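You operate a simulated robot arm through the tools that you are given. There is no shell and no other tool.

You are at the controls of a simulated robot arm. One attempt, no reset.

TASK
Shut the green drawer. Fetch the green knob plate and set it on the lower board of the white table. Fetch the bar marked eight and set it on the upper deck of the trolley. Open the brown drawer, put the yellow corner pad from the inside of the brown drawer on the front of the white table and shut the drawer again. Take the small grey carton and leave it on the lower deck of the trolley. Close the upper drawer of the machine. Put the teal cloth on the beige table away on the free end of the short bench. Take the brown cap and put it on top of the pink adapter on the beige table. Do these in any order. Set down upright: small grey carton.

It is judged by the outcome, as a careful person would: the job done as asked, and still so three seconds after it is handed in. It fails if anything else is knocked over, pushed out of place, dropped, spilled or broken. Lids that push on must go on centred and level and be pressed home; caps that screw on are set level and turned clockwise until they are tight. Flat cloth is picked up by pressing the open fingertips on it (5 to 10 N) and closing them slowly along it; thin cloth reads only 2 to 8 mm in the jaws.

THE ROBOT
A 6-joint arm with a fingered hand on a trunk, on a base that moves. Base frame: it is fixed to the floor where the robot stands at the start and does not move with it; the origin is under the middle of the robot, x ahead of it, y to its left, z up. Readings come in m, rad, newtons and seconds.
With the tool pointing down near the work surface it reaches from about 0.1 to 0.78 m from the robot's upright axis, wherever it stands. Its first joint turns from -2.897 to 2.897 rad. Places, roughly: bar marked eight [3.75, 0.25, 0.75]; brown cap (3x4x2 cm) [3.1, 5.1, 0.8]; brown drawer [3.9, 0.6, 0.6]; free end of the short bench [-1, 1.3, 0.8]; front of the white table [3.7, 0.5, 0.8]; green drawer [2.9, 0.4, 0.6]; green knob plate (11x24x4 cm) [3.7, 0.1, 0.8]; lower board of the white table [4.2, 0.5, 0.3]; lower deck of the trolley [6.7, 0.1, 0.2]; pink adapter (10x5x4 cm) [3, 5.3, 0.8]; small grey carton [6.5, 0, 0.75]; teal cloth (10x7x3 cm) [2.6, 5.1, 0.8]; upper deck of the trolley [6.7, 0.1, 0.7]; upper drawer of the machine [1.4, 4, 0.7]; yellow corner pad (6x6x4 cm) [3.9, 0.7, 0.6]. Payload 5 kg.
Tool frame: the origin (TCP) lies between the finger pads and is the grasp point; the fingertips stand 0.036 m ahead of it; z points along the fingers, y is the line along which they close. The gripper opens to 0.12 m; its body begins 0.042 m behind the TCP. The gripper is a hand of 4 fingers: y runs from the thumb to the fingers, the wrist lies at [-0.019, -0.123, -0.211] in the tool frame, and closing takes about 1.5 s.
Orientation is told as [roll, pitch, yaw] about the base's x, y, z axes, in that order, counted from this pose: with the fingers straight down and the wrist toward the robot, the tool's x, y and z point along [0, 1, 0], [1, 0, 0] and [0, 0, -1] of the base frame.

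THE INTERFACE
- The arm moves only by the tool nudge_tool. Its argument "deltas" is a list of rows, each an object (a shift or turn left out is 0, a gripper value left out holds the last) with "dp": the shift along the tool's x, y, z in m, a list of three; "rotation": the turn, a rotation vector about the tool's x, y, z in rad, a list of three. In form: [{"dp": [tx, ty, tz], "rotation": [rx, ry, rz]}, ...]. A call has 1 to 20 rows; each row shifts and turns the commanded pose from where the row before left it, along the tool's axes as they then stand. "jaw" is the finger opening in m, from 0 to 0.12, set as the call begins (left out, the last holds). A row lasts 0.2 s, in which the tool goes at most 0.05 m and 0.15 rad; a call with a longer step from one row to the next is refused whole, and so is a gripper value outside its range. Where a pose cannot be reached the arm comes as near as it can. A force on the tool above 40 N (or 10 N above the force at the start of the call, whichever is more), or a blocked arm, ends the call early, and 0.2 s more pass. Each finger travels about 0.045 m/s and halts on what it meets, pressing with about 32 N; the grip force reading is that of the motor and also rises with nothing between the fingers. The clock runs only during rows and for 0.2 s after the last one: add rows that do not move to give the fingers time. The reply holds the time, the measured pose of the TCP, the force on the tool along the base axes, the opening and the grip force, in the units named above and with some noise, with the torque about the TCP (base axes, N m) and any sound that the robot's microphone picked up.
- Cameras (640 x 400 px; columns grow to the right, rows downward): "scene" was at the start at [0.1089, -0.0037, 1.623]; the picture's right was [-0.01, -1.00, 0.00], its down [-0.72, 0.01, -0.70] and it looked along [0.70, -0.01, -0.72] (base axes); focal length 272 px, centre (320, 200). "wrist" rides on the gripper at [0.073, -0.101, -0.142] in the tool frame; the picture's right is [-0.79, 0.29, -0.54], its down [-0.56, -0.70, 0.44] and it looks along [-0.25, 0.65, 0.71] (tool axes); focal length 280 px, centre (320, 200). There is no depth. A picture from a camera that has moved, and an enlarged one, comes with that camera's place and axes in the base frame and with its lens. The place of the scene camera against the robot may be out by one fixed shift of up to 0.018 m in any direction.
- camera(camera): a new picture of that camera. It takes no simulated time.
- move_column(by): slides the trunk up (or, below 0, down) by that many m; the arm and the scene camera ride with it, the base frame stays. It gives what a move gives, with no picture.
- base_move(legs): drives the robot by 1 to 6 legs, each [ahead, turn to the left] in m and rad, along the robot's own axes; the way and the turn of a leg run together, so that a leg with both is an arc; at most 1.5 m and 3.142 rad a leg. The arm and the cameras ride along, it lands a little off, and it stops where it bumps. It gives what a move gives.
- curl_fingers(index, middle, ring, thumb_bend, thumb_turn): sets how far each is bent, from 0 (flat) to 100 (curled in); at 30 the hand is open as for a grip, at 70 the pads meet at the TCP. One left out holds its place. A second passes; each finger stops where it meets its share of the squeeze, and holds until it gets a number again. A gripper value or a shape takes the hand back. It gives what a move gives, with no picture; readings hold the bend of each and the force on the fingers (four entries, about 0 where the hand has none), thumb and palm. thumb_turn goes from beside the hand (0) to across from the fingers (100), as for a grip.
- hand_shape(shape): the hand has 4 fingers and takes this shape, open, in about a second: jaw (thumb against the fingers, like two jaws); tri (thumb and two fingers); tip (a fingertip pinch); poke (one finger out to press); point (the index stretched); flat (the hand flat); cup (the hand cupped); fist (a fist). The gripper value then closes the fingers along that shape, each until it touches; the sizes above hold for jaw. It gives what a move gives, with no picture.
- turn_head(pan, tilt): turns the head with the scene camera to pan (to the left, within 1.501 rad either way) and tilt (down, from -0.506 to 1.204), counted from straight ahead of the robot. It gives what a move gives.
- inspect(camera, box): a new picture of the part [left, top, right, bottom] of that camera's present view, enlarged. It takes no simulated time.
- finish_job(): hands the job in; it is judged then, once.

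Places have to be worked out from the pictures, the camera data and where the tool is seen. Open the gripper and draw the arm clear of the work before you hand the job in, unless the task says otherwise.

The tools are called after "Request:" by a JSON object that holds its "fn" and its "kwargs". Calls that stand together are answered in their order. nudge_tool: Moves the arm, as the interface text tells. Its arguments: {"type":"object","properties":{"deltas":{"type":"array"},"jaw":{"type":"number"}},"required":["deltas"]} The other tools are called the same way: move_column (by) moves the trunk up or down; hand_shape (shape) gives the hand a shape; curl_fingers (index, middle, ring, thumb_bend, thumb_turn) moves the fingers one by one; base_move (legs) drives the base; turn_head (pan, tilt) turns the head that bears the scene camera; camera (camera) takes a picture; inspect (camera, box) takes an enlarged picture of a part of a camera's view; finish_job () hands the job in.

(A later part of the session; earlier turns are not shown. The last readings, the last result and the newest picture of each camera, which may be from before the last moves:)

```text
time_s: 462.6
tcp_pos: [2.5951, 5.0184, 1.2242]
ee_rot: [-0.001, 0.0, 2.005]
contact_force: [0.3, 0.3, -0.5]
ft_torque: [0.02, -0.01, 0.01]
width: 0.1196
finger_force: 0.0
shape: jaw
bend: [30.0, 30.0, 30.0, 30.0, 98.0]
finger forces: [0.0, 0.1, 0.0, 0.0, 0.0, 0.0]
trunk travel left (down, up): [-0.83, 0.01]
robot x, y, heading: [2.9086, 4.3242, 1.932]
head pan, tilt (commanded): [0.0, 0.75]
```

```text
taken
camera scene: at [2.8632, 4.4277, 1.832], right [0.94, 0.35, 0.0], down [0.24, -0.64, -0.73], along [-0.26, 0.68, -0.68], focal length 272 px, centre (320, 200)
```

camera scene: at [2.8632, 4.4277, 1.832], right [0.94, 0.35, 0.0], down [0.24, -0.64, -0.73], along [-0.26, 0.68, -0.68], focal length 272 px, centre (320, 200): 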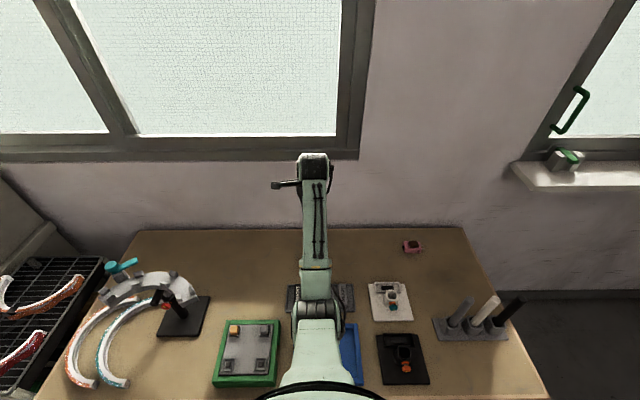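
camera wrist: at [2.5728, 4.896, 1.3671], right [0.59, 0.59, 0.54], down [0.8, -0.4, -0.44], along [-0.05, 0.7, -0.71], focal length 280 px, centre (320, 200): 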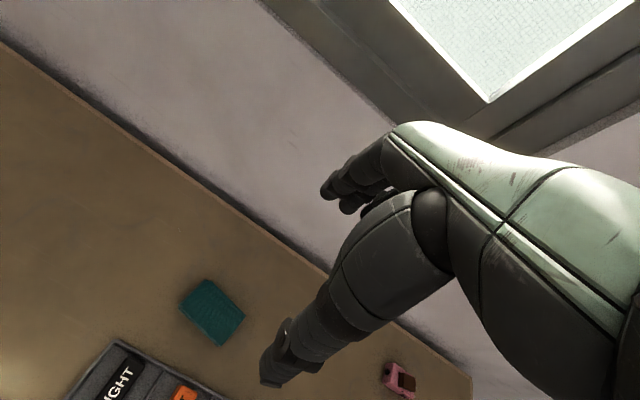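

The cloth is centred near (2.597, 5.048), long axis about 0.2 rad. I turn the tool to grip across its narrow side, centre it, and lower the trunk.

Request:
{"fn": "nudge_tool", "kwargs": {"deltas": [{"dp": [-0.0142, 0.0261, 0]}, {"rotation": [0, 0, 0.11]}, {"rotation": [0, 0, 0.11]}, {}]}}

Request:
{"fn": "move_column", "kwargs": {"by": -0.28}}

Request:
{"fn": "camera", "kwargs": {"camera": "wrist"}}

Request:
{"fn": "inspect", "kwargs": {"camera": "wrist", "box": [180, 230, 320, 370]}}

```text
time_s: 463.6
tcp_pos: [2.5984, 5.0493, 1.2243]
ee_rot: [0.0, 0.004, 1.784]
contact_force: [0.5, 0.3, 0.7]
ft_torque: [-0.01, 0.02, 0.01]
width: 0.1198
finger_force: 0.0
shape: jaw
bend: [30.0, 30.0, 30.0, 30.0, 98.0]
finger forces: [0.0, 0.0, 0.1, 0.1, 0.1, 0.0]
trunk travel left (down, up): [-0.83, 0.01]
robot x, y, heading: [2.9046, 4.3248, 1.932]
head pan, tilt (commanded): [0.0, 0.75]
```

```text
time_s: 466.4
tcp_pos: [2.599, 5.0485, 0.9428]
ee_rot: [0.0, -0.001, 1.785]
contact_force: [-0.4, 1.0, -1.1]
ft_torque: [0.0, -0.02, 0.01]
width: 0.1199
finger_force: 0.1
shape: jaw
bend: [30.0, 30.0, 30.0, 30.0, 98.0]
finger forces: [0.0, 0.0, 0.1, 0.1, 0.0, 0.0]
trunk travel left (down, up): [-0.55, 0.29]
robot x, y, heading: [2.9031, 4.3224, 1.927]
head pan, tilt (commanded): [0.0, 0.75]
```

```text
taken
camera wrist: at [2.5486, 4.9336, 1.0862], right [0.71, 0.45, 0.54], down [0.7, -0.56, -0.44], along [0.11, 0.69, -0.71], focal length 280 px, centre (320, 200)
```

wrist: 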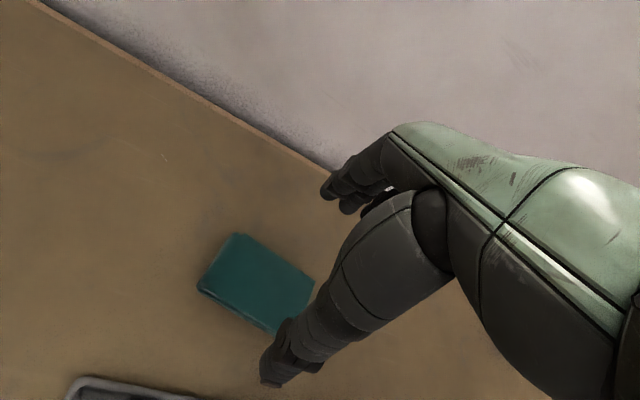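

```text
2.86 times, centred on (250, 300) of wrist
camera zoom: at [2.5486, 4.9336, 1.0862], right [0.71, 0.45, 0.54], down [0.7, -0.56, -0.44], along [0.11, 0.69, -0.71], focal length 801 px, centre (520, -86)
```

zoom: 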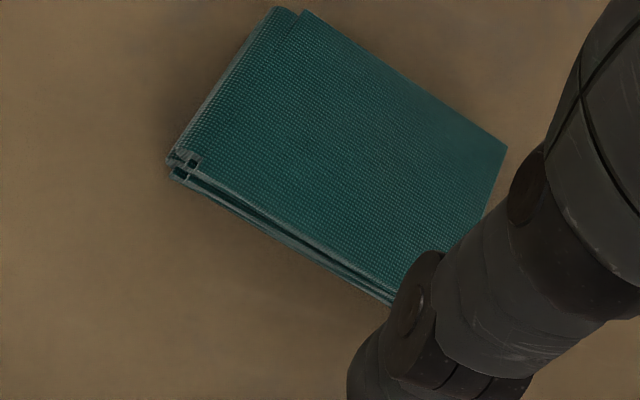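

The folded cloth is centred within a few millimetres. I correct and descend until the fingertips are just above the table.

Request:
{"fn": "nudge_tool", "kwargs": {"deltas": [{"dp": [0.0057, 0.005, 0.03]}, {"dp": [0, 0, 0.035]}, {"dp": [0, 0, 0.02]}, {"dp": [0, 0, 0.008]}, {"dp": [0, 0, 0.005]}, {}]}}

Request:
{"fn": "camera", "kwargs": {"camera": "wrist"}}

```text
time_s: 467.8
tcp_pos: [2.5931, 5.0521, 0.8455]
ee_rot: [0.001, 0.003, 1.786]
contact_force: [-0.8, -0.1, -0.2]
ft_torque: [-0.03, -0.02, -0.02]
width: 0.1197
finger_force: 0.1
shape: jaw
bend: [30.0, 30.0, 30.0, 30.0, 98.0]
finger forces: [0.0, 0.0, 0.0, 0.0, 0.0, 0.1]
trunk travel left (down, up): [-0.55, 0.29]
robot x, y, heading: [2.9037, 4.3216, 1.934]
head pan, tilt (commanded): [0.0, 0.75]
```

```text
taken
camera wrist: at [2.542, 4.937, 0.9879], right [0.71, 0.45, 0.54], down [0.7, -0.57, -0.44], along [0.11, 0.69, -0.71], focal length 280 px, centre (320, 200)
```

wrist: 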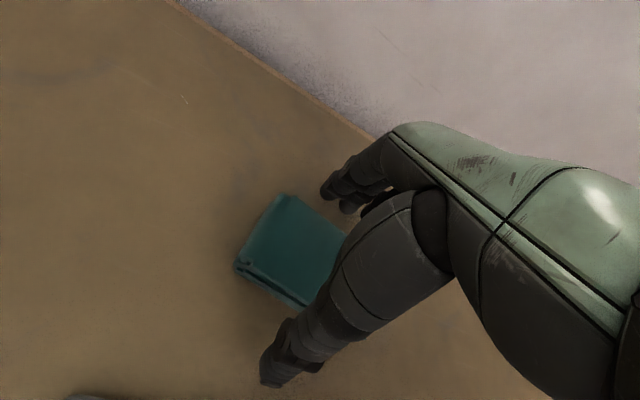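

The cloth lies between thumb and fingers. I lower 4 mm more and close slowly.

Request:
{"fn": "nudge_tool", "kwargs": {"deltas": [{"dp": [0, 0, 0.004]}, {}]}}

Request:
{"fn": "nudge_tool", "kwargs": {"deltas": [{}, {}, {}, {}, {}, {}, {}, {}, {}, {}], "jaw": 0.0}}

Request:
{"fn": "camera", "kwargs": {"camera": "wrist"}}

```text
time_s: 468.4
tcp_pos: [2.5921, 5.0528, 0.8422]
ee_rot: [0.001, 0.0, 1.785]
contact_force: [0.4, -0.3, 1.2]
ft_torque: [0.0, 0.05, 0.0]
width: 0.1197
finger_force: 0.0
shape: jaw
bend: [30.0, 30.0, 30.0, 30.0, 98.0]
finger forces: [0.1, 0.0, 0.0, 0.0, 0.0, 0.0]
trunk travel left (down, up): [-0.55, 0.29]
robot x, y, heading: [2.907, 4.3263, 1.933]
head pan, tilt (commanded): [0.0, 0.75]
```

```text
time_s: 470.6
tcp_pos: [2.5915, 5.0512, 0.8418]
ee_rot: [-0.001, 0.002, 1.786]
contact_force: [0.5, 0.9, 0.2]
ft_torque: [0.0, -0.03, 0.0]
width: 0.0589
finger_force: 31.6
shape: jaw
bend: [74.0, 46.0, 44.0, 70.0, 100.0]
finger forces: [16.5, 8.9, 4.0, 0.0, 29.1, 0.1]
trunk travel left (down, up): [-0.55, 0.29]
robot x, y, heading: [2.9072, 4.326, 1.934]
head pan, tilt (commanded): [0.0, 0.75]
```

```text
taken
camera wrist: at [2.542, 4.9373, 0.9842], right [0.71, 0.45, 0.54], down [0.7, -0.57, -0.44], along [0.11, 0.69, -0.71], focal length 280 px, centre (320, 200)
```

wrist: 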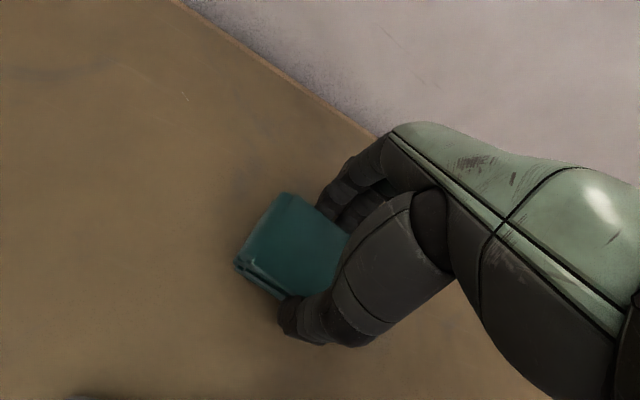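

All fingers and thumb hold the folded cloth (5.9 cm). I lift it and check.

Request:
{"fn": "nudge_tool", "kwargs": {"deltas": [{"dp": [0, 0, -0.01]}, {"dp": [0, 0, -0.03]}, {"dp": [0, 0, -0.04]}, {"dp": [0, 0, -0.04]}, {"dp": [0, 0, -0.04]}, {}]}}

Request:
{"fn": "camera", "kwargs": {"camera": "wrist"}}

Request:
{"fn": "move_column", "kwargs": {"by": 0.2}}

```text
time_s: 472.0
tcp_pos: [2.5929, 5.052, 1.0017]
ee_rot: [-0.001, 0.001, 1.784]
contact_force: [-1.0, -0.2, -0.4]
ft_torque: [-0.02, -0.03, 0.03]
width: 0.0588
finger_force: 32.2
shape: jaw
bend: [74.0, 46.0, 44.0, 70.0, 100.0]
finger forces: [16.3, 8.8, 4.0, 0.0, 29.2, 0.0]
trunk travel left (down, up): [-0.55, 0.29]
robot x, y, heading: [2.9068, 4.328, 1.932]
head pan, tilt (commanded): [0.0, 0.75]
```

```text
taken
camera wrist: at [2.5424, 4.9377, 1.1439], right [0.71, 0.45, 0.54], down [0.7, -0.57, -0.44], along [0.11, 0.69, -0.72], focal length 280 px, centre (320, 200)
```

wrist: 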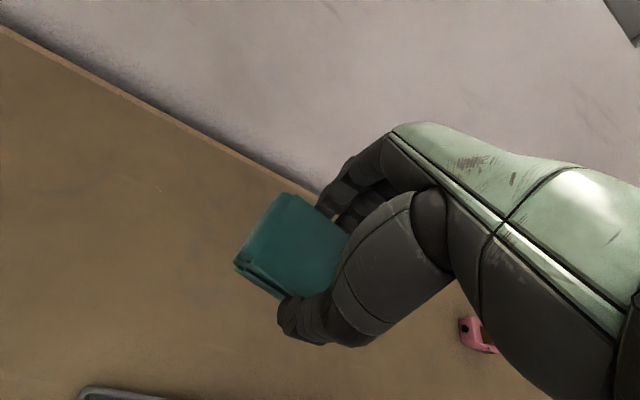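

```text
time_s: 474.2
tcp_pos: [2.5917, 5.0515, 1.2019]
ee_rot: [-0.001, 0.002, 1.786]
contact_force: [-0.3, -0.1, -0.1]
ft_torque: [-0.01, 0.04, -0.01]
width: 0.0586
finger_force: 32.0
shape: jaw
bend: [74.0, 46.0, 44.0, 70.0, 100.0]
finger forces: [16.5, 8.7, 4.0, 0.1, 29.1, 0.0]
trunk travel left (down, up): [-0.75, 0.09]
robot x, y, heading: [2.9041, 4.3252, 1.932]
head pan, tilt (commanded): [0.0, 0.75]
```

The cloth is secure. I look down the window-side aisle to see whether it leads to the machine and the short bench.

Request:
{"fn": "nudge_tool", "kwargs": {"deltas": [{"dp": [0, -0.045, 0]}, {"dp": [0, -0.045, 0]}, {"dp": [0, -0.045, 0]}, {"dp": [0, -0.045, 0]}, {}]}}

Request:
{"fn": "base_move", "kwargs": {"legs": [[-0.33, 0]]}}

Request:
{"fn": "turn_head", "kwargs": {"pan": 1.4, "tilt": 0.35}}

Request:
{"fn": "camera", "kwargs": {"camera": "scene"}}

```text
time_s: 475.4
tcp_pos: [2.6293, 4.8802, 1.1945]
ee_rot: [0.0, -0.002, 1.785]
contact_force: [0.1, 0.1, -0.5]
ft_torque: [-0.04, -0.01, -0.03]
width: 0.0589
finger_force: 31.4
shape: jaw
bend: [74.0, 46.0, 44.0, 70.0, 100.0]
finger forces: [16.3, 8.8, 4.1, 0.0, 29.4, 0.1]
out of reach, approached as far as the arm can: row 4
trunk travel left (down, up): [-0.75, 0.09]
robot x, y, heading: [2.9028, 4.3298, 1.934]
head pan, tilt (commanded): [0.0, 0.75]
```

```text
time_s: 477.8
tcp_pos: [2.7462, 4.5718, 1.1952]
ee_rot: [0.001, -0.002, 1.784]
contact_force: [-0.3, -0.1, -0.6]
ft_torque: [-0.04, 0.02, -0.02]
width: 0.0589
finger_force: 31.5
shape: jaw
bend: [74.0, 46.0, 44.0, 70.0, 100.0]
finger forces: [16.4, 8.8, 4.1, 0.1, 29.4, 0.1]
trunk travel left (down, up): [-0.75, 0.09]
robot x, y, heading: [3.0214, 4.0223, 1.935]
head pan, tilt (commanded): [0.0, 0.75]
```

```text
time_s: 479.3
tcp_pos: [2.7452, 4.5726, 1.1956]
ee_rot: [0.0, -0.004, 1.785]
contact_force: [0.0, 0.9, -0.6]
ft_torque: [-0.03, -0.01, -0.02]
width: 0.0589
finger_force: 32.1
shape: jaw
bend: [74.0, 46.0, 44.0, 70.0, 100.0]
finger forces: [16.5, 8.8, 4.1, 0.0, 29.3, 0.1]
trunk travel left (down, up): [-0.75, 0.09]
robot x, y, heading: [3.021, 4.0174, 1.934]
head pan, tilt (commanded): [1.4, 0.351]
```

```text
taken
camera scene: at [2.9165, 4.026, 1.7875], right [-0.19, 0.98, 0.0], down [0.34, 0.06, -0.94], along [-0.92, -0.18, -0.34], focal length 272 px, centre (320, 200)
```

scene: 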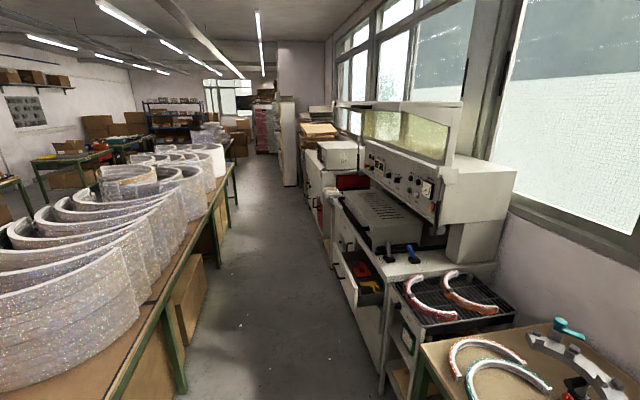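

The window aisle is clear all the way along, so I can carry the cloth this way. I turn down the aisle and drive past the machine.

Request:
{"fn": "base_move", "kwargs": {"legs": [[0, 1.57], [1.5, 0], [1.5, 0]]}}

Request:
{"fn": "turn_head", "kwargs": {"pan": 0.5, "tilt": 0.4}}

Request:
{"fn": "camera", "kwargs": {"camera": "scene"}}

```text
time_s: 499.8
tcp_pos: [-0.3495, 2.7197, 1.1961]
ee_rot: [0.001, -0.002, -2.943]
contact_force: [-0.2, 1.2, 0.4]
ft_torque: [0.04, 0.0, -0.01]
width: 0.0585
finger_force: 32.4
shape: jaw
bend: [74.0, 46.0, 44.0, 70.0, 100.0]
finger forces: [16.3, 8.7, 4.1, 0.0, 29.0, 0.0]
trunk travel left (down, up): [-0.75, 0.09]
robot x, y, heading: [0.2072, 2.9862, -2.802]
head pan, tilt (commanded): [1.4, 0.351]
```

```text
time_s: 500.9
tcp_pos: [-0.351, 2.7185, 1.1948]
ee_rot: [0.002, -0.004, -2.941]
contact_force: [0.7, -0.5, -0.9]
ft_torque: [0.0, 0.0, -0.01]
width: 0.0583
finger_force: 32.0
shape: jaw
bend: [74.0, 46.0, 44.0, 70.0, 100.0]
finger forces: [16.3, 8.7, 3.9, 0.0, 28.8, 0.1]
trunk travel left (down, up): [-0.75, 0.09]
robot x, y, heading: [0.2068, 2.9874, -2.795]
head pan, tilt (commanded): [0.499, 0.4]
```

```text
taken
camera scene: at [0.1155, 2.9041, 1.783], right [-0.75, 0.66, 0.0], down [0.26, 0.29, -0.92], along [-0.61, -0.69, -0.39], focal length 272 px, centre (320, 200)
```

scene: 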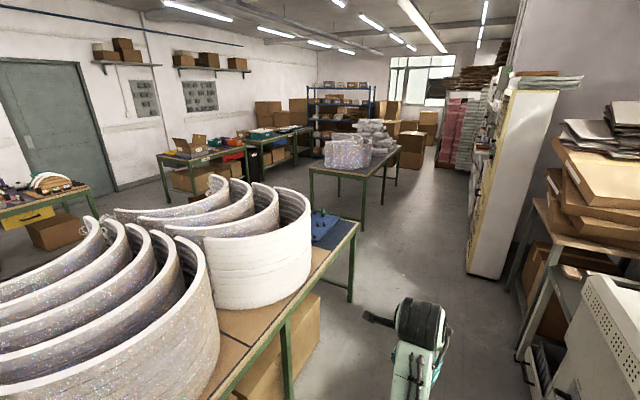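

I enlarge the end of the bench where the cloth should go.

Request:
{"fn": "inspect", "kwargs": {"camera": "scene", "box": [230, 170, 400, 320]}}

```text
2.67 times, centred on (315, 245) of scene
camera zoom: at [0.1155, 2.9041, 1.783], right [-0.75, 0.66, 0.0], down [0.26, 0.29, -0.92], along [-0.61, -0.69, -0.39], focal length 725 px, centre (333, 80)
```

zoom: 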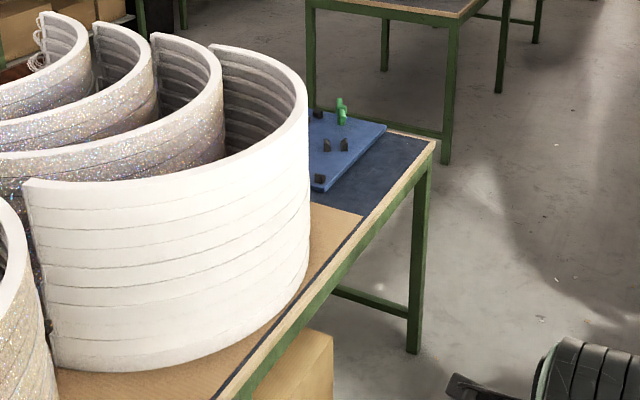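

The bench's free end is at about s −4.0 with a blue board holding small parts. I drive on down the aisle past the end and come around to face the bench end.

Request:
{"fn": "base_move", "kwargs": {"legs": [[1.2, 0], [1.18, 0], [0, 1.587]]}}

Request:
{"fn": "turn_head", "kwargs": {"pan": 0.6, "tilt": 0.6}}

Request:
{"fn": "camera", "kwargs": {"camera": "scene"}}

```text
time_s: 518.3
tcp_pos: [-1.7465, 1.6254, 1.196]
ee_rot: [0.001, -0.003, -1.355]
contact_force: [0.0, 0.0, 0.0]
ft_torque: [-0.02, -0.01, -0.02]
width: 0.0582
finger_force: 31.6
shape: jaw
bend: [74.0, 46.0, 45.0, 71.0, 100.0]
finger forces: [16.1, 8.5, 4.1, 0.1, 28.7, 0.1]
trunk travel left (down, up): [-0.75, 0.09]
robot x, y, heading: [-2.0224, 2.1803, -1.21]
head pan, tilt (commanded): [0.499, 0.4]
```

```text
time_s: 519.1
tcp_pos: [-1.7452, 1.6255, 1.1955]
ee_rot: [0.0, -0.002, -1.354]
contact_force: [-0.2, 0.6, 0.1]
ft_torque: [-0.01, -0.03, -0.03]
width: 0.0579
finger_force: 31.6
shape: jaw
bend: [74.0, 46.0, 45.0, 71.0, 100.0]
finger forces: [16.2, 8.5, 4.0, 0.0, 28.8, 0.0]
trunk travel left (down, up): [-0.75, 0.09]
robot x, y, heading: [-2.019, 2.1778, -1.211]
head pan, tilt (commanded): [0.6, 0.6]
```

```text
taken
camera scene: at [-1.94, 2.0977, 1.7648], right [-0.57, -0.82, 0.0], down [-0.46, 0.32, -0.83], along [0.68, -0.47, -0.56], focal length 272 px, centre (320, 200)
```

scene: 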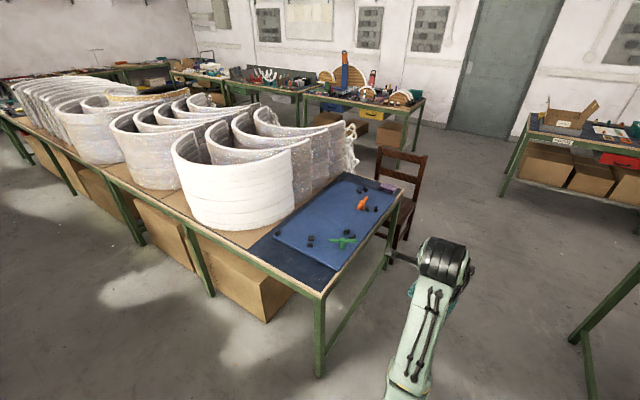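

Request:
{"fn": "inspect", "kwargs": {"camera": "scene", "box": [230, 150, 430, 310]}}

```text
2.50 times, centred on (330, 230) of scene
camera zoom: at [-1.94, 2.0977, 1.7648], right [-0.57, -0.82, 0.0], down [-0.46, 0.32, -0.83], along [0.68, -0.47, -0.56], focal length 679 px, centre (295, 125)
```

zoom: 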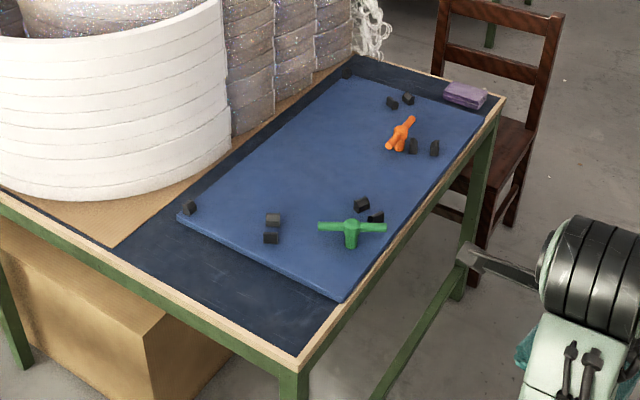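

The middle of the blue board around (−0.95, 1.33) is free and matches the target. I drive beside the bench's end and turn to face it.

Request:
{"fn": "base_move", "kwargs": {"legs": [[1.12, 0], [0, 1.575]]}}

Request:
{"fn": "turn_head", "kwargs": {"pan": 0, "tilt": 0.85}}

Request:
{"fn": "camera", "kwargs": {"camera": "scene"}}

Request:
{"fn": "camera", "kwargs": {"camera": "wrist"}}

```text
time_s: 529.9
tcp_pos: [-1.064, 1.3983, 1.196]
ee_rot: [0.0, -0.004, 0.206]
contact_force: [-1.0, -0.4, 0.0]
ft_torque: [0.01, 0.04, -0.01]
width: 0.0576
finger_force: 31.8
shape: jaw
bend: [74.0, 46.0, 45.0, 71.0, 100.0]
finger forces: [16.1, 8.4, 4.0, 0.0, 28.4, 0.0]
trunk travel left (down, up): [-0.75, 0.09]
robot x, y, heading: [-1.6186, 1.1301, 0.353]
head pan, tilt (commanded): [0.6, 0.6]
```

```text
time_s: 530.9
tcp_pos: [-1.0633, 1.3984, 1.1951]
ee_rot: [0.0, -0.004, 0.205]
contact_force: [0.1, -0.4, -1.4]
ft_torque: [0.01, -0.02, -0.03]
width: 0.0578
finger_force: 32.0
shape: jaw
bend: [74.0, 46.0, 45.0, 71.0, 100.0]
finger forces: [16.1, 8.4, 4.0, 0.0, 28.6, 0.1]
trunk travel left (down, up): [-0.75, 0.09]
robot x, y, heading: [-1.6196, 1.1307, 0.348]
head pan, tilt (commanded): [0.0, 0.85]
```

```text
taken
camera scene: at [-1.521, 1.1632, 1.7439], right [0.35, -0.94, 0.0], down [-0.7, -0.26, -0.66], along [0.62, 0.23, -0.75], focal length 272 px, centre (320, 200)
```

scene: 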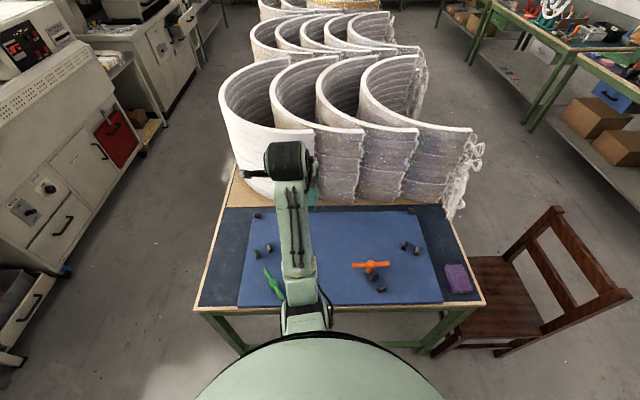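

```text
taken
camera wrist: at [-1.1792, 1.4485, 1.3374], right [0.44, -0.71, 0.54], down [-0.57, -0.69, -0.45], along [0.69, -0.11, -0.71], focal length 280 px, centre (320, 200)
```

wrist: 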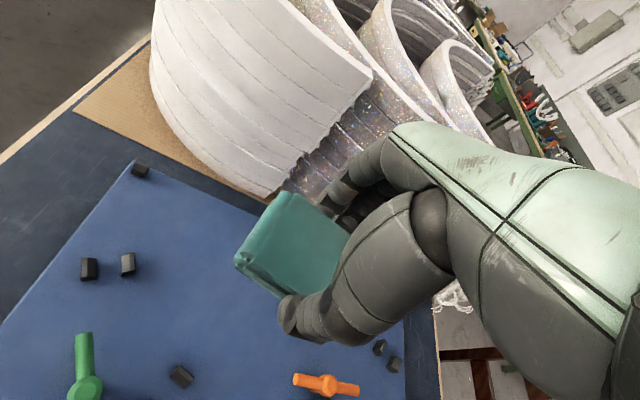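

The free patch is just ahead-right of the hand. I move above (−0.958, 1.325) and lower the trunk.

Request:
{"fn": "nudge_tool", "kwargs": {"deltas": [{"dp": [-0.0312, 0.0294, 0]}, {"dp": [-0.0312, 0.0294, 0]}, {"dp": [-0.0312, 0.0294, 0]}, {}]}}

Request:
{"fn": "move_column", "kwargs": {"by": -0.26}}

Request:
{"fn": "camera", "kwargs": {"camera": "wrist"}}

Request:
{"fn": "camera", "kwargs": {"camera": "scene"}}

```text
time_s: 531.9
tcp_pos: [-0.9594, 1.3254, 1.1958]
ee_rot: [0.0, -0.002, 0.205]
contact_force: [0.3, -0.1, -0.4]
ft_torque: [-0.02, 0.0, -0.01]
width: 0.0576
finger_force: 31.6
shape: jaw
bend: [74.0, 46.0, 45.0, 71.0, 100.0]
finger forces: [16.2, 8.5, 4.0, 0.0, 28.6, 0.0]
trunk travel left (down, up): [-0.75, 0.09]
robot x, y, heading: [-1.6193, 1.128, 0.353]
head pan, tilt (commanded): [0.0, 0.85]
```

```text
time_s: 534.5
tcp_pos: [-0.9583, 1.3239, 0.936]
ee_rot: [0.001, -0.003, 0.205]
contact_force: [0.5, -0.5, 0.8]
ft_torque: [0.0, -0.01, 0.0]
width: 0.0578
finger_force: 32.0
shape: jaw
bend: [74.0, 46.0, 45.0, 71.0, 100.0]
finger forces: [16.2, 8.4, 4.1, 0.1, 28.6, 0.0]
trunk travel left (down, up): [-0.49, 0.35]
robot x, y, heading: [-1.6196, 1.1262, 0.348]
head pan, tilt (commanded): [0.0, 0.85]
```

```text
taken
camera wrist: at [-1.0742, 1.3747, 1.0785], right [0.44, -0.71, 0.54], down [-0.57, -0.69, -0.45], along [0.69, -0.11, -0.71], focal length 280 px, centre (320, 200)
```

wrist: 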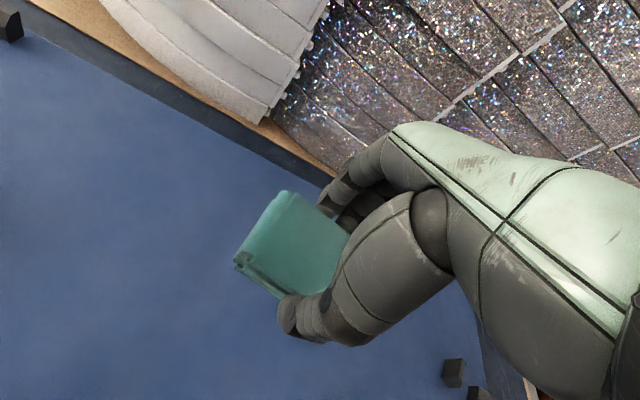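

```text
taken
camera scene: at [-1.521, 1.163, 1.4839], right [0.34, -0.94, 0.0], down [-0.71, -0.26, -0.66], along [0.62, 0.23, -0.75], focal length 272 px, centre (320, 200)
```

scene: 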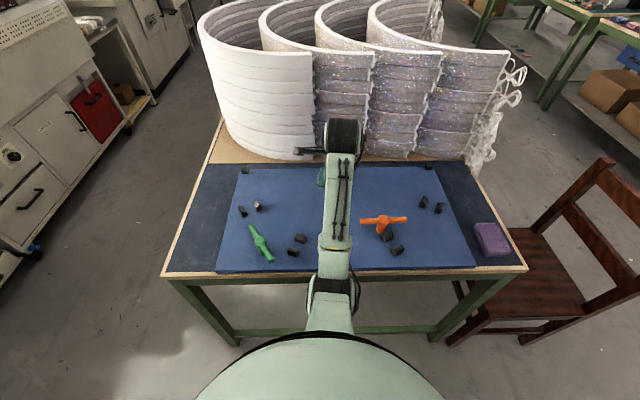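

The landing spot is clear blue board. I descend and then lower gently until the cloth touches.

Request:
{"fn": "nudge_tool", "kwargs": {"deltas": [{"dp": [0, 0, 0.035]}, {"dp": [0, 0, 0.025]}, {"dp": [0, 0, 0.01]}, {"dp": [0, 0, 0.005]}, {}]}}

Request:
{"fn": "nudge_tool", "kwargs": {"deltas": [{"dp": [0, 0, 0.004]}, {"dp": [0, 0, 0.003]}, {"dp": [0, 0, 0.002]}, {}]}}

Request:
{"fn": "camera", "kwargs": {"camera": "wrist"}}

```text
time_s: 535.7
tcp_pos: [-0.959, 1.3253, 0.8609]
ee_rot: [0.001, -0.003, 0.206]
contact_force: [-0.1, 0.0, -1.2]
ft_torque: [-0.04, -0.03, 0.01]
width: 0.0577
finger_force: 31.6
shape: jaw
bend: [74.0, 46.0, 45.0, 71.0, 100.0]
finger forces: [16.2, 8.4, 4.0, 0.1, 28.6, 0.1]
trunk travel left (down, up): [-0.49, 0.35]
robot x, y, heading: [-1.6247, 1.1311, 0.354]
head pan, tilt (commanded): [0.0, 0.85]
```

```text
time_s: 536.7
tcp_pos: [-0.9583, 1.3251, 0.8525]
ee_rot: [0.0, -0.003, 0.207]
contact_force: [0.0, -0.1, -0.2]
ft_torque: [0.01, 0.02, 0.01]
width: 0.0578
finger_force: 31.4
shape: jaw
bend: [74.0, 46.0, 45.0, 71.0, 100.0]
finger forces: [16.1, 8.4, 4.0, 0.0, 28.6, 0.1]
trunk travel left (down, up): [-0.49, 0.35]
robot x, y, heading: [-1.6223, 1.1299, 0.35]
head pan, tilt (commanded): [0.0, 0.85]
```

```text
taken
camera wrist: at [-1.0738, 1.3752, 0.9942], right [0.44, -0.71, 0.54], down [-0.57, -0.69, -0.45], along [0.69, -0.11, -0.71], focal length 280 px, centre (320, 200)
```

wrist: 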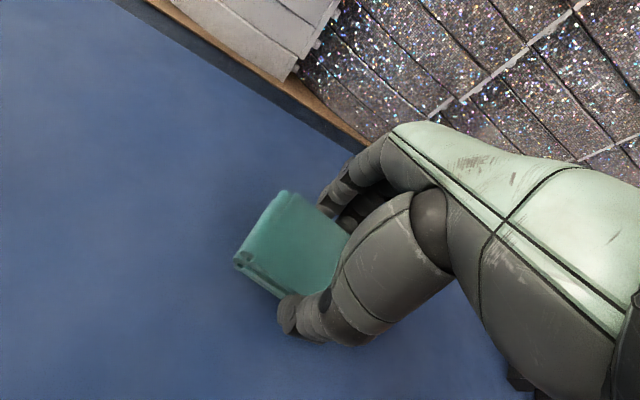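

No contact yet; I keep lowering in 2–3 mm steps.

Request:
{"fn": "nudge_tool", "kwargs": {"deltas": [{"dp": [0, 0, 0.003]}, {"dp": [0, 0, 0.002]}, {"dp": [0, 0, 0.002]}, {}]}}

Request:
{"fn": "camera", "kwargs": {"camera": "wrist"}}

```text
time_s: 537.7
tcp_pos: [-0.958, 1.3248, 0.8453]
ee_rot: [0.0, -0.004, 0.207]
contact_force: [-0.1, -0.6, -1.5]
ft_torque: [0.0, 0.01, 0.01]
width: 0.0578
finger_force: 32.3
shape: jaw
bend: [74.0, 46.0, 45.0, 71.0, 100.0]
finger forces: [16.1, 8.4, 4.0, 0.1, 28.6, 0.1]
trunk travel left (down, up): [-0.49, 0.35]
robot x, y, heading: [-1.6179, 1.1278, 0.351]
head pan, tilt (commanded): [0.0, 0.85]
```

```text
taken
camera wrist: at [-1.074, 1.375, 0.9872], right [0.44, -0.71, 0.54], down [-0.57, -0.69, -0.45], along [0.69, -0.11, -0.71], focal length 280 px, centre (320, 200)
```

wrist: 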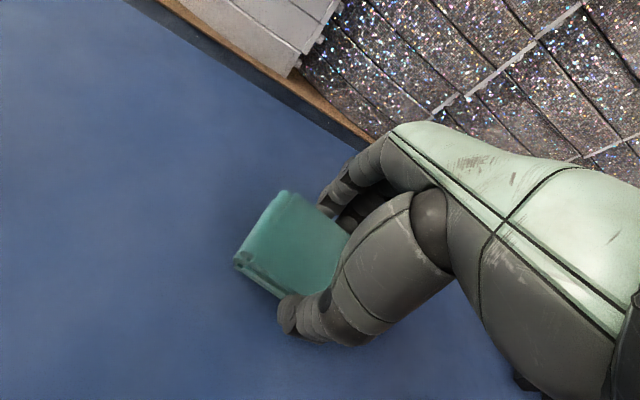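

Request:
{"fn": "nudge_tool", "kwargs": {"deltas": [{"dp": [0, 0, 0.003]}, {"dp": [0, 0, 0.003]}, {"dp": [0, 0, 0.002]}, {"dp": [0, 0, 0.002]}, {}]}}

```text
time_s: 538.9
tcp_pos: [-0.9591, 1.3247, 0.8379]
ee_rot: [0.002, -0.01, 0.206]
contact_force: [1.4, 0.9, 21.6]
ft_torque: [-0.11, 0.1, 0.07]
width: 0.0586
finger_force: 31.7
shape: jaw
bend: [74.0, 46.0, 45.0, 71.0, 100.0]
finger forces: [18.2, 10.5, 5.2, 0.1, 32.2, 0.0]
trunk travel left (down, up): [-0.49, 0.35]
robot x, y, heading: [-1.6222, 1.1264, 0.35]
head pan, tilt (commanded): [0.0, 0.85]
```

The cloth rests on the surface (21 N). I ease off and open the jaw.

Request:
{"fn": "nudge_tool", "kwargs": {"deltas": [{"dp": [0, 0, -0.003]}, {}]}}

Request:
{"fn": "nudge_tool", "kwargs": {"deltas": [{}, {"dp": [0, 0, -0.002]}, {}, {}, {}, {}, {}], "jaw": 0.12}}

Request:
{"fn": "camera", "kwargs": {"camera": "wrist"}}

```text
time_s: 539.5
tcp_pos: [-0.9596, 1.3247, 0.8393]
ee_rot: [-0.001, -0.005, 0.207]
contact_force: [4.4, 0.3, 15.9]
ft_torque: [-0.01, -0.12, 0.05]
width: 0.0586
finger_force: 32.2
shape: jaw
bend: [74.0, 46.0, 44.0, 71.0, 100.0]
finger forces: [19.2, 10.5, 4.9, 0.0, 30.8, 0.0]
trunk travel left (down, up): [-0.49, 0.35]
robot x, y, heading: [-1.6202, 1.1249, 0.354]
head pan, tilt (commanded): [0.0, 0.85]
```

```text
time_s: 541.1
tcp_pos: [-0.9586, 1.3253, 0.8416]
ee_rot: [0.0, -0.003, 0.206]
contact_force: [0.5, 0.6, 0.5]
ft_torque: [-0.01, 0.0, 0.0]
width: 0.1197
finger_force: 0.1
shape: jaw
bend: [30.0, 30.0, 30.0, 30.0, 98.0]
finger forces: [0.1, 0.0, 0.0, 0.1, 0.0, 0.0]
trunk travel left (down, up): [-0.49, 0.35]
robot x, y, heading: [-1.6166, 1.1316, 0.348]
head pan, tilt (commanded): [0.0, 0.85]
```

```text
taken
camera wrist: at [-1.0739, 1.3747, 0.9825], right [0.44, -0.71, 0.54], down [-0.57, -0.69, -0.45], along [0.69, -0.11, -0.71], focal length 280 px, centre (320, 200)
```

wrist: 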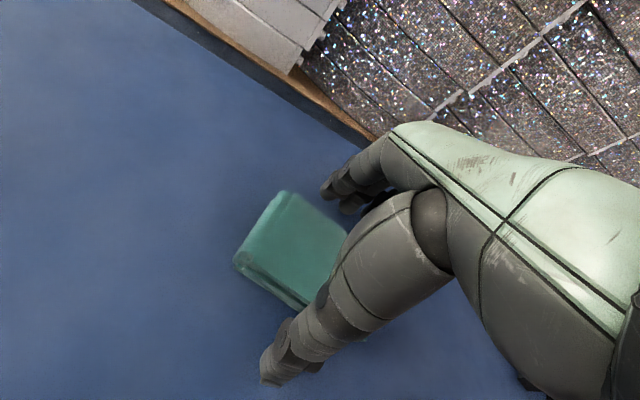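

The cloth is released. I raise the hand straight up, then check the bench end.

Request:
{"fn": "nudge_tool", "kwargs": {"deltas": [{"dp": [0, 0, -0.02]}, {"dp": [0, 0, -0.04]}, {"dp": [0, 0, -0.04]}, {"dp": [0, 0, -0.04]}, {"dp": [0, 0, -0.04]}, {}]}}

Request:
{"fn": "move_column", "kwargs": {"by": 0.2}}

Request:
{"fn": "nudge_tool", "kwargs": {"deltas": [{"dp": [0, -0.045, 0]}, {"dp": [0, -0.045, 0]}, {"dp": [0, -0.03, 0]}, {}]}}

Request:
{"fn": "camera", "kwargs": {"camera": "scene"}}

Request:
{"fn": "camera", "kwargs": {"camera": "wrist"}}

```text
time_s: 542.5
tcp_pos: [-0.9495, 1.328, 1.0117]
ee_rot: [0.002, -0.005, 0.206]
contact_force: [0.2, 0.3, 0.7]
ft_torque: [-0.02, -0.07, -0.01]
width: 0.1199
finger_force: 0.0
shape: jaw
bend: [30.0, 30.0, 30.0, 30.0, 98.0]
finger forces: [0.1, 0.1, 0.0, 0.0, 0.1, 0.0]
out of reach, approached as far as the arm can: row 5
trunk travel left (down, up): [-0.49, 0.35]
robot x, y, heading: [-1.6246, 1.1261, 0.35]
head pan, tilt (commanded): [0.0, 0.85]
```

```text
time_s: 544.7
tcp_pos: [-0.9483, 1.3284, 1.2122]
ee_rot: [0.001, -0.007, 0.205]
contact_force: [-0.4, 0.3, 0.0]
ft_torque: [-0.04, 0.03, 0.02]
width: 0.1195
finger_force: 0.1
shape: jaw
bend: [30.0, 30.0, 30.0, 30.0, 98.0]
finger forces: [0.0, 0.0, 0.0, 0.1, 0.0, 0.0]
trunk travel left (down, up): [-0.69, 0.15]
robot x, y, heading: [-1.6218, 1.1279, 0.35]
head pan, tilt (commanded): [0.0, 0.85]
```

```text
time_s: 545.7
tcp_pos: [-1.0202, 1.3156, 1.1486]
ee_rot: [0.002, -0.009, 0.208]
contact_force: [-0.9, -0.2, -1.0]
ft_torque: [0.01, -0.02, 0.01]
width: 0.1196
finger_force: 0.1
shape: jaw
bend: [30.0, 30.0, 30.0, 30.0, 98.0]
finger forces: [0.0, 0.0, 0.0, 0.0, 0.0, 0.1]
out of reach, approached as far as the arm can: row 1, 2, 3
trunk travel left (down, up): [-0.69, 0.15]
robot x, y, heading: [-1.6188, 1.1258, 0.353]
head pan, tilt (commanded): [0.0, 0.85]
```

```text
taken
camera scene: at [-1.5205, 1.1632, 1.6839], right [0.34, -0.94, 0.0], down [-0.71, -0.26, -0.66], along [0.62, 0.23, -0.75], focal length 272 px, centre (320, 200)
```

scene: 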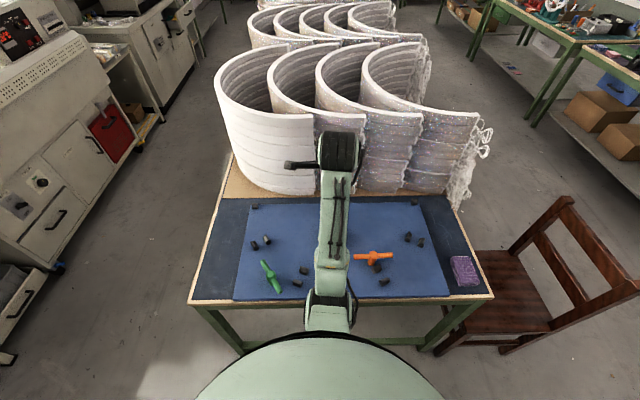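

```text
taken
camera wrist: at [-1.1355, 1.3648, 1.2903], right [0.44, -0.72, 0.54], down [-0.57, -0.69, -0.45], along [0.7, -0.11, -0.71], focal length 280 px, centre (320, 200)
```

wrist: 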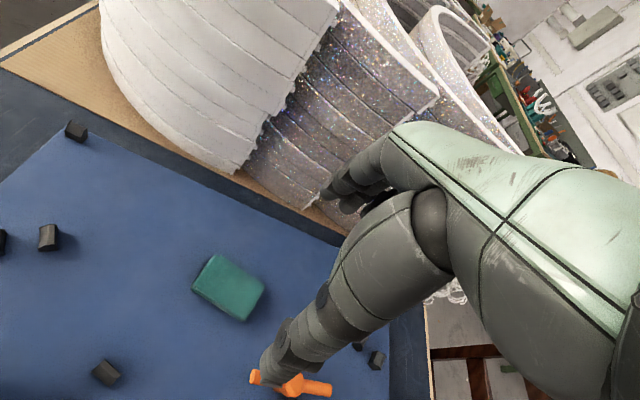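

The cloth lies on the bench's free end. Last is the machine's drawer: I drive back into the window aisle toward it.

Request:
{"fn": "base_move", "kwargs": {"legs": [[0, 1.58], [0.85, 0], [0, -1.575], [1.5, 0]]}}

Request:
{"fn": "turn_head", "kwargs": {"pan": 0.3, "tilt": 0.45}}

Request:
{"fn": "camera", "kwargs": {"camera": "scene"}}

```text
time_s: 567.6
tcp_pos: [0.0805, 2.6857, 1.1486]
ee_rot: [0.003, -0.008, 0.238]
contact_force: [-0.2, 0.8, 0.0]
ft_torque: [0.02, -0.01, -0.01]
width: 0.1196
finger_force: 0.1
shape: jaw
bend: [30.0, 30.0, 30.0, 30.0, 98.0]
finger forces: [0.0, 0.0, 0.0, 0.1, 0.0, 0.0]
trunk travel left (down, up): [-0.69, 0.15]
robot x, y, heading: [-0.5148, 2.4833, 0.381]
head pan, tilt (commanded): [0.0, 0.85]
```

```text
time_s: 568.4
tcp_pos: [0.0803, 2.6864, 1.1495]
ee_rot: [0.002, -0.011, 0.238]
contact_force: [-0.1, 0.0, -0.4]
ft_torque: [0.02, 0.0, 0.02]
width: 0.1196
finger_force: 0.0
shape: jaw
bend: [30.0, 30.0, 30.0, 30.0, 98.0]
finger forces: [0.1, 0.0, 0.0, 0.1, 0.0, 0.1]
trunk travel left (down, up): [-0.69, 0.15]
robot x, y, heading: [-0.5141, 2.4783, 0.379]
head pan, tilt (commanded): [0.3, 0.45]
```

```text
taken
camera scene: at [-0.417, 2.5477, 1.7183], right [0.63, -0.78, 0.0], down [-0.34, -0.27, -0.9], along [0.7, 0.57, -0.44], focal length 272 px, centre (320, 200)
```

scene: 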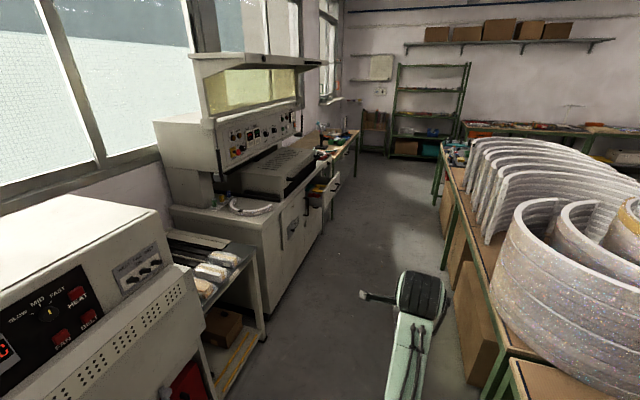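

The aisle is clear and the machine's open drawer is ahead on the left. I continue until I'm abreast of it.

Request:
{"fn": "base_move", "kwargs": {"legs": [[0, -0.022], [1.2, 0], [0.95, 0]]}}

Request:
{"fn": "turn_head", "kwargs": {"pan": 1.2, "tilt": 0.6}}

Request:
{"fn": "camera", "kwargs": {"camera": "scene"}}

```text
time_s: 580.5
tcp_pos: [2.1119, 3.4103, 1.1505]
ee_rot: [0.003, -0.011, 0.203]
contact_force: [0.2, -1.0, -0.2]
ft_torque: [0.02, -0.02, 0.01]
width: 0.1196
finger_force: 0.1
shape: jaw
bend: [30.0, 30.0, 30.0, 30.0, 98.0]
finger forces: [0.0, 0.2, 0.0, 0.1, 0.0, 0.0]
trunk travel left (down, up): [-0.69, 0.15]
robot x, y, heading: [1.5086, 3.2271, 0.352]
head pan, tilt (commanded): [0.3, 0.45]
```

```text
time_s: 581.8
tcp_pos: [2.1124, 3.409, 1.1492]
ee_rot: [0.0, -0.008, 0.203]
contact_force: [-0.1, 0.5, -0.5]
ft_torque: [-0.04, 0.01, 0.01]
width: 0.1198
finger_force: 0.0
shape: jaw
bend: [30.0, 30.0, 30.0, 30.0, 98.0]
finger forces: [0.0, 0.0, 0.0, 0.0, 0.0, 0.1]
trunk travel left (down, up): [-0.69, 0.15]
robot x, y, heading: [1.5088, 3.2284, 0.353]
head pan, tilt (commanded): [1.201, 0.6]
```

```text
taken
camera scene: at [1.5392, 3.3208, 1.7048], right [1.0, -0.02, 0.0], down [-0.01, -0.56, -0.83], along [0.02, 0.82, -0.56], focal length 272 px, centre (320, 200)
```

scene: 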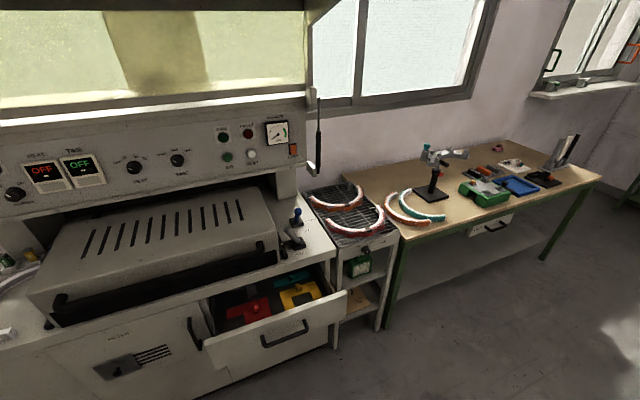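

The open drawer's panel is at depth ≈ −3.82, z 0.54–0.78, handle in the middle. I lower the arm to a handier posture, close the hand, and turn to face the machine.

Request:
{"fn": "nudge_tool", "kwargs": {"deltas": [{"dp": [0, 0, 0.045]}, {"dp": [0, 0, 0.045]}, {"dp": [0, 0, 0.045]}, {"dp": [0, 0, 0.045]}, {"dp": [0, 0, 0.045]}, {"dp": [0, -0.04, 0]}, {"dp": [0, -0.03, 0], "rotation": [0, 0, -0.14]}, {}], "jaw": 0}}

Request:
{"fn": "move_column", "kwargs": {"by": 0.08}}

Request:
{"fn": "base_move", "kwargs": {"legs": [[0, 1.58]]}}

Request:
{"fn": "turn_head", "kwargs": {"pan": 0, "tilt": 0.8}}

Request:
{"fn": "camera", "kwargs": {"camera": "scene"}}

```text
time_s: 583.5
tcp_pos: [2.0457, 3.3964, 0.9237]
ee_rot: [-0.001, -0.009, 0.346]
contact_force: [-0.3, -0.4, -0.6]
ft_torque: [0.01, 0.01, -0.04]
width: 0.0001
finger_force: 31.8
shape: jaw
bend: [70.0, 70.0, 70.0, 56.0, 100.0]
finger forces: [0.1, 0.0, 0.1, 0.0, 0.0, 0.0]
trunk travel left (down, up): [-0.69, 0.15]
robot x, y, heading: [1.5104, 3.2278, 0.348]
head pan, tilt (commanded): [1.201, 0.6]
```

```text
time_s: 584.7
tcp_pos: [2.0464, 3.3958, 1.0034]
ee_rot: [-0.001, -0.012, 0.344]
contact_force: [-0.4, 0.7, 0.6]
ft_torque: [-0.02, -0.01, -0.05]
width: 0.0
finger_force: 32.2
shape: jaw
bend: [70.0, 70.0, 70.0, 56.0, 100.0]
finger forces: [0.1, 0.1, 0.1, 0.1, 0.0, 0.0]
trunk travel left (down, up): [-0.77, 0.07]
robot x, y, heading: [1.5088, 3.2273, 0.345]
head pan, tilt (commanded): [1.201, 0.6]
```

```text
time_s: 589.7
tcp_pos: [1.3329, 3.7577, 1.0027]
ee_rot: [0.001, -0.011, 1.927]
contact_force: [0.4, -0.1, 0.1]
ft_torque: [-0.01, 0.01, -0.01]
width: 0.0
finger_force: 31.9
shape: jaw
bend: [70.0, 70.0, 70.0, 56.0, 100.0]
finger forces: [0.0, 0.1, 0.0, 0.0, 0.1, 0.1]
trunk travel left (down, up): [-0.77, 0.07]
robot x, y, heading: [1.5101, 3.2279, 1.934]
head pan, tilt (commanded): [1.201, 0.6]
```

```text
time_s: 591.1
tcp_pos: [1.3328, 3.7576, 1.0054]
ee_rot: [0.001, -0.012, 1.927]
contact_force: [0.4, 0.2, 0.1]
ft_torque: [-0.03, 0.02, 0.01]
width: 0.0001
finger_force: 32.2
shape: jaw
bend: [70.0, 70.0, 70.0, 56.0, 100.0]
finger forces: [0.0, 0.1, 0.0, 0.0, 0.0, 0.0]
trunk travel left (down, up): [-0.77, 0.07]
robot x, y, heading: [1.5134, 3.2268, 1.932]
head pan, tilt (commanded): [0.0, 0.799]
```

```text
taken
camera scene: at [1.4696, 3.3257, 1.7679], right [0.94, 0.35, 0.0], down [0.25, -0.67, -0.7], along [-0.25, 0.65, -0.72], focal length 272 px, centre (320, 200)
```

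scene: 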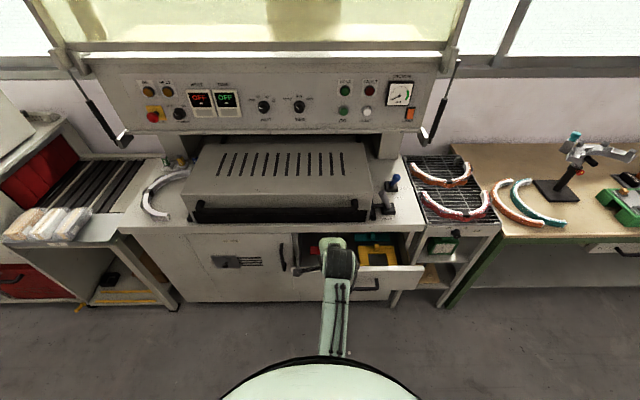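

I enlarge the drawer area in front of the hand.

Request:
{"fn": "inspect", "kwargs": {"camera": "scene", "box": [240, 200, 460, 330]}}

Request:
{"fn": "camera", "kwargs": {"camera": "wrist"}}

```text
2.91 times, centred on (350, 265) of scene
camera zoom: at [1.4696, 3.3257, 1.7679], right [0.94, 0.35, 0.0], down [0.25, -0.67, -0.7], along [-0.25, 0.65, -0.72], focal length 791 px, centre (233, 11)
```

zoom: 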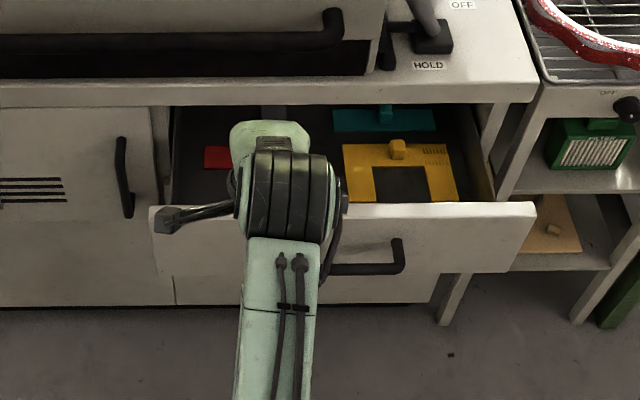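

```text
taken
camera wrist: at [1.3005, 3.6364, 1.1451], right [0.64, 0.54, 0.55], down [0.77, -0.46, -0.45], along [0.01, 0.71, -0.71], focal length 280 px, centre (320, 200)
```

wrist: 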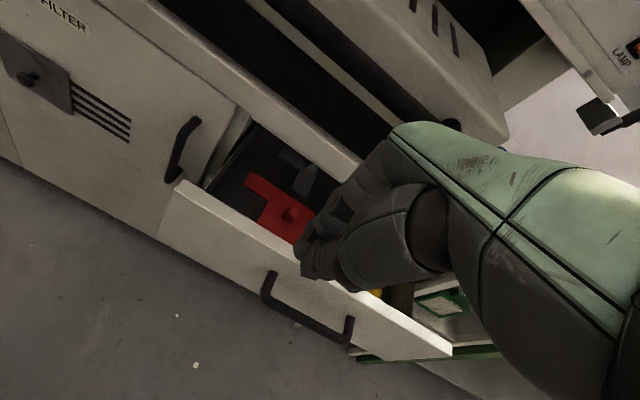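

The clear part of the panel left of the handle is around s = −0.80. I shift left 5.5 cm and tilt the hand forward, then lower the trunk.

Request:
{"fn": "nudge_tool", "kwargs": {"deltas": [{"dp": [0.03, 0, 0], "rotation": [-0.14, 0, 0]}, {"dp": [0.025, 0, 0], "rotation": [-0.14, 0, 0]}, {"rotation": [-0.14, 0, 0]}, {"rotation": [-0.14, 0, 0]}, {"rotation": [-0.14, 0, 0]}, {"rotation": [-0.12, 0, 0]}, {}]}}

Request:
{"fn": "move_column", "kwargs": {"by": -0.3}}

Request:
{"fn": "camera", "kwargs": {"camera": "wrist"}}

Request:
{"fn": "camera", "kwargs": {"camera": "scene"}}

```text
time_s: 592.7
tcp_pos: [1.2779, 3.749, 1.0057]
ee_rot: [-0.001, -0.836, 1.926]
contact_force: [-0.4, 0.1, 0.2]
ft_torque: [-0.01, 0.01, 0.02]
width: 0.0002
finger_force: 32.5
shape: jaw
bend: [70.0, 70.0, 70.0, 56.0, 100.0]
finger forces: [0.1, 0.0, 0.0, 0.0, 0.1, 0.0]
trunk travel left (down, up): [-0.77, 0.07]
robot x, y, heading: [1.5093, 3.228, 1.931]
head pan, tilt (commanded): [0.0, 0.799]
```

```text
time_s: 595.7
tcp_pos: [1.2788, 3.7481, 0.7037]
ee_rot: [0.001, -0.831, 1.926]
contact_force: [-1.0, -0.2, 0.3]
ft_torque: [0.01, -0.01, 0.02]
width: 0.0
finger_force: 31.8
shape: jaw
bend: [70.0, 70.0, 70.0, 56.0, 100.0]
finger forces: [0.0, 0.0, 0.0, 0.0, 0.1, 0.0]
trunk travel left (down, up): [-0.47, 0.37]
robot x, y, heading: [1.5103, 3.225, 1.936]
head pan, tilt (commanded): [0.0, 0.799]
```

```text
taken
camera wrist: at [1.2704, 3.56, 0.7244], right [0.81, 0.08, 0.58], down [0.57, 0.06, -0.82], along [-0.1, 0.99, 0.0], focal length 280 px, centre (320, 200)
```

wrist: 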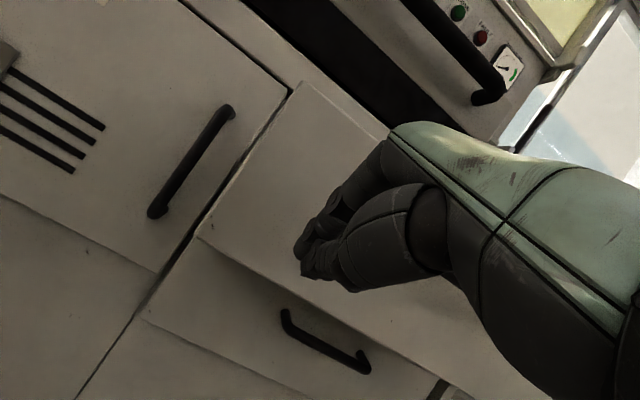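

```text
taken
camera scene: at [1.4659, 3.3367, 1.4665], right [0.94, 0.35, 0.0], down [0.26, -0.68, -0.69], along [-0.24, 0.65, -0.72], focal length 272 px, centre (320, 200)
```

scene: 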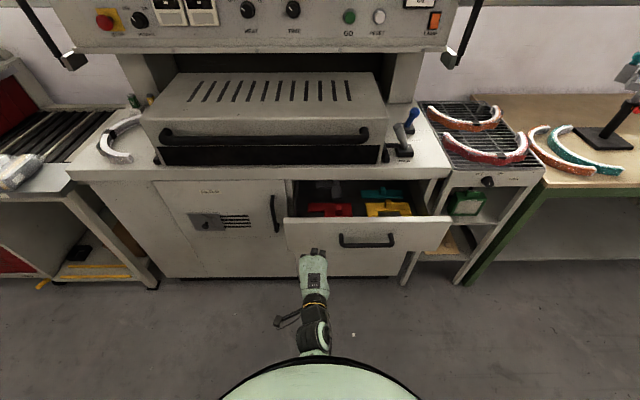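

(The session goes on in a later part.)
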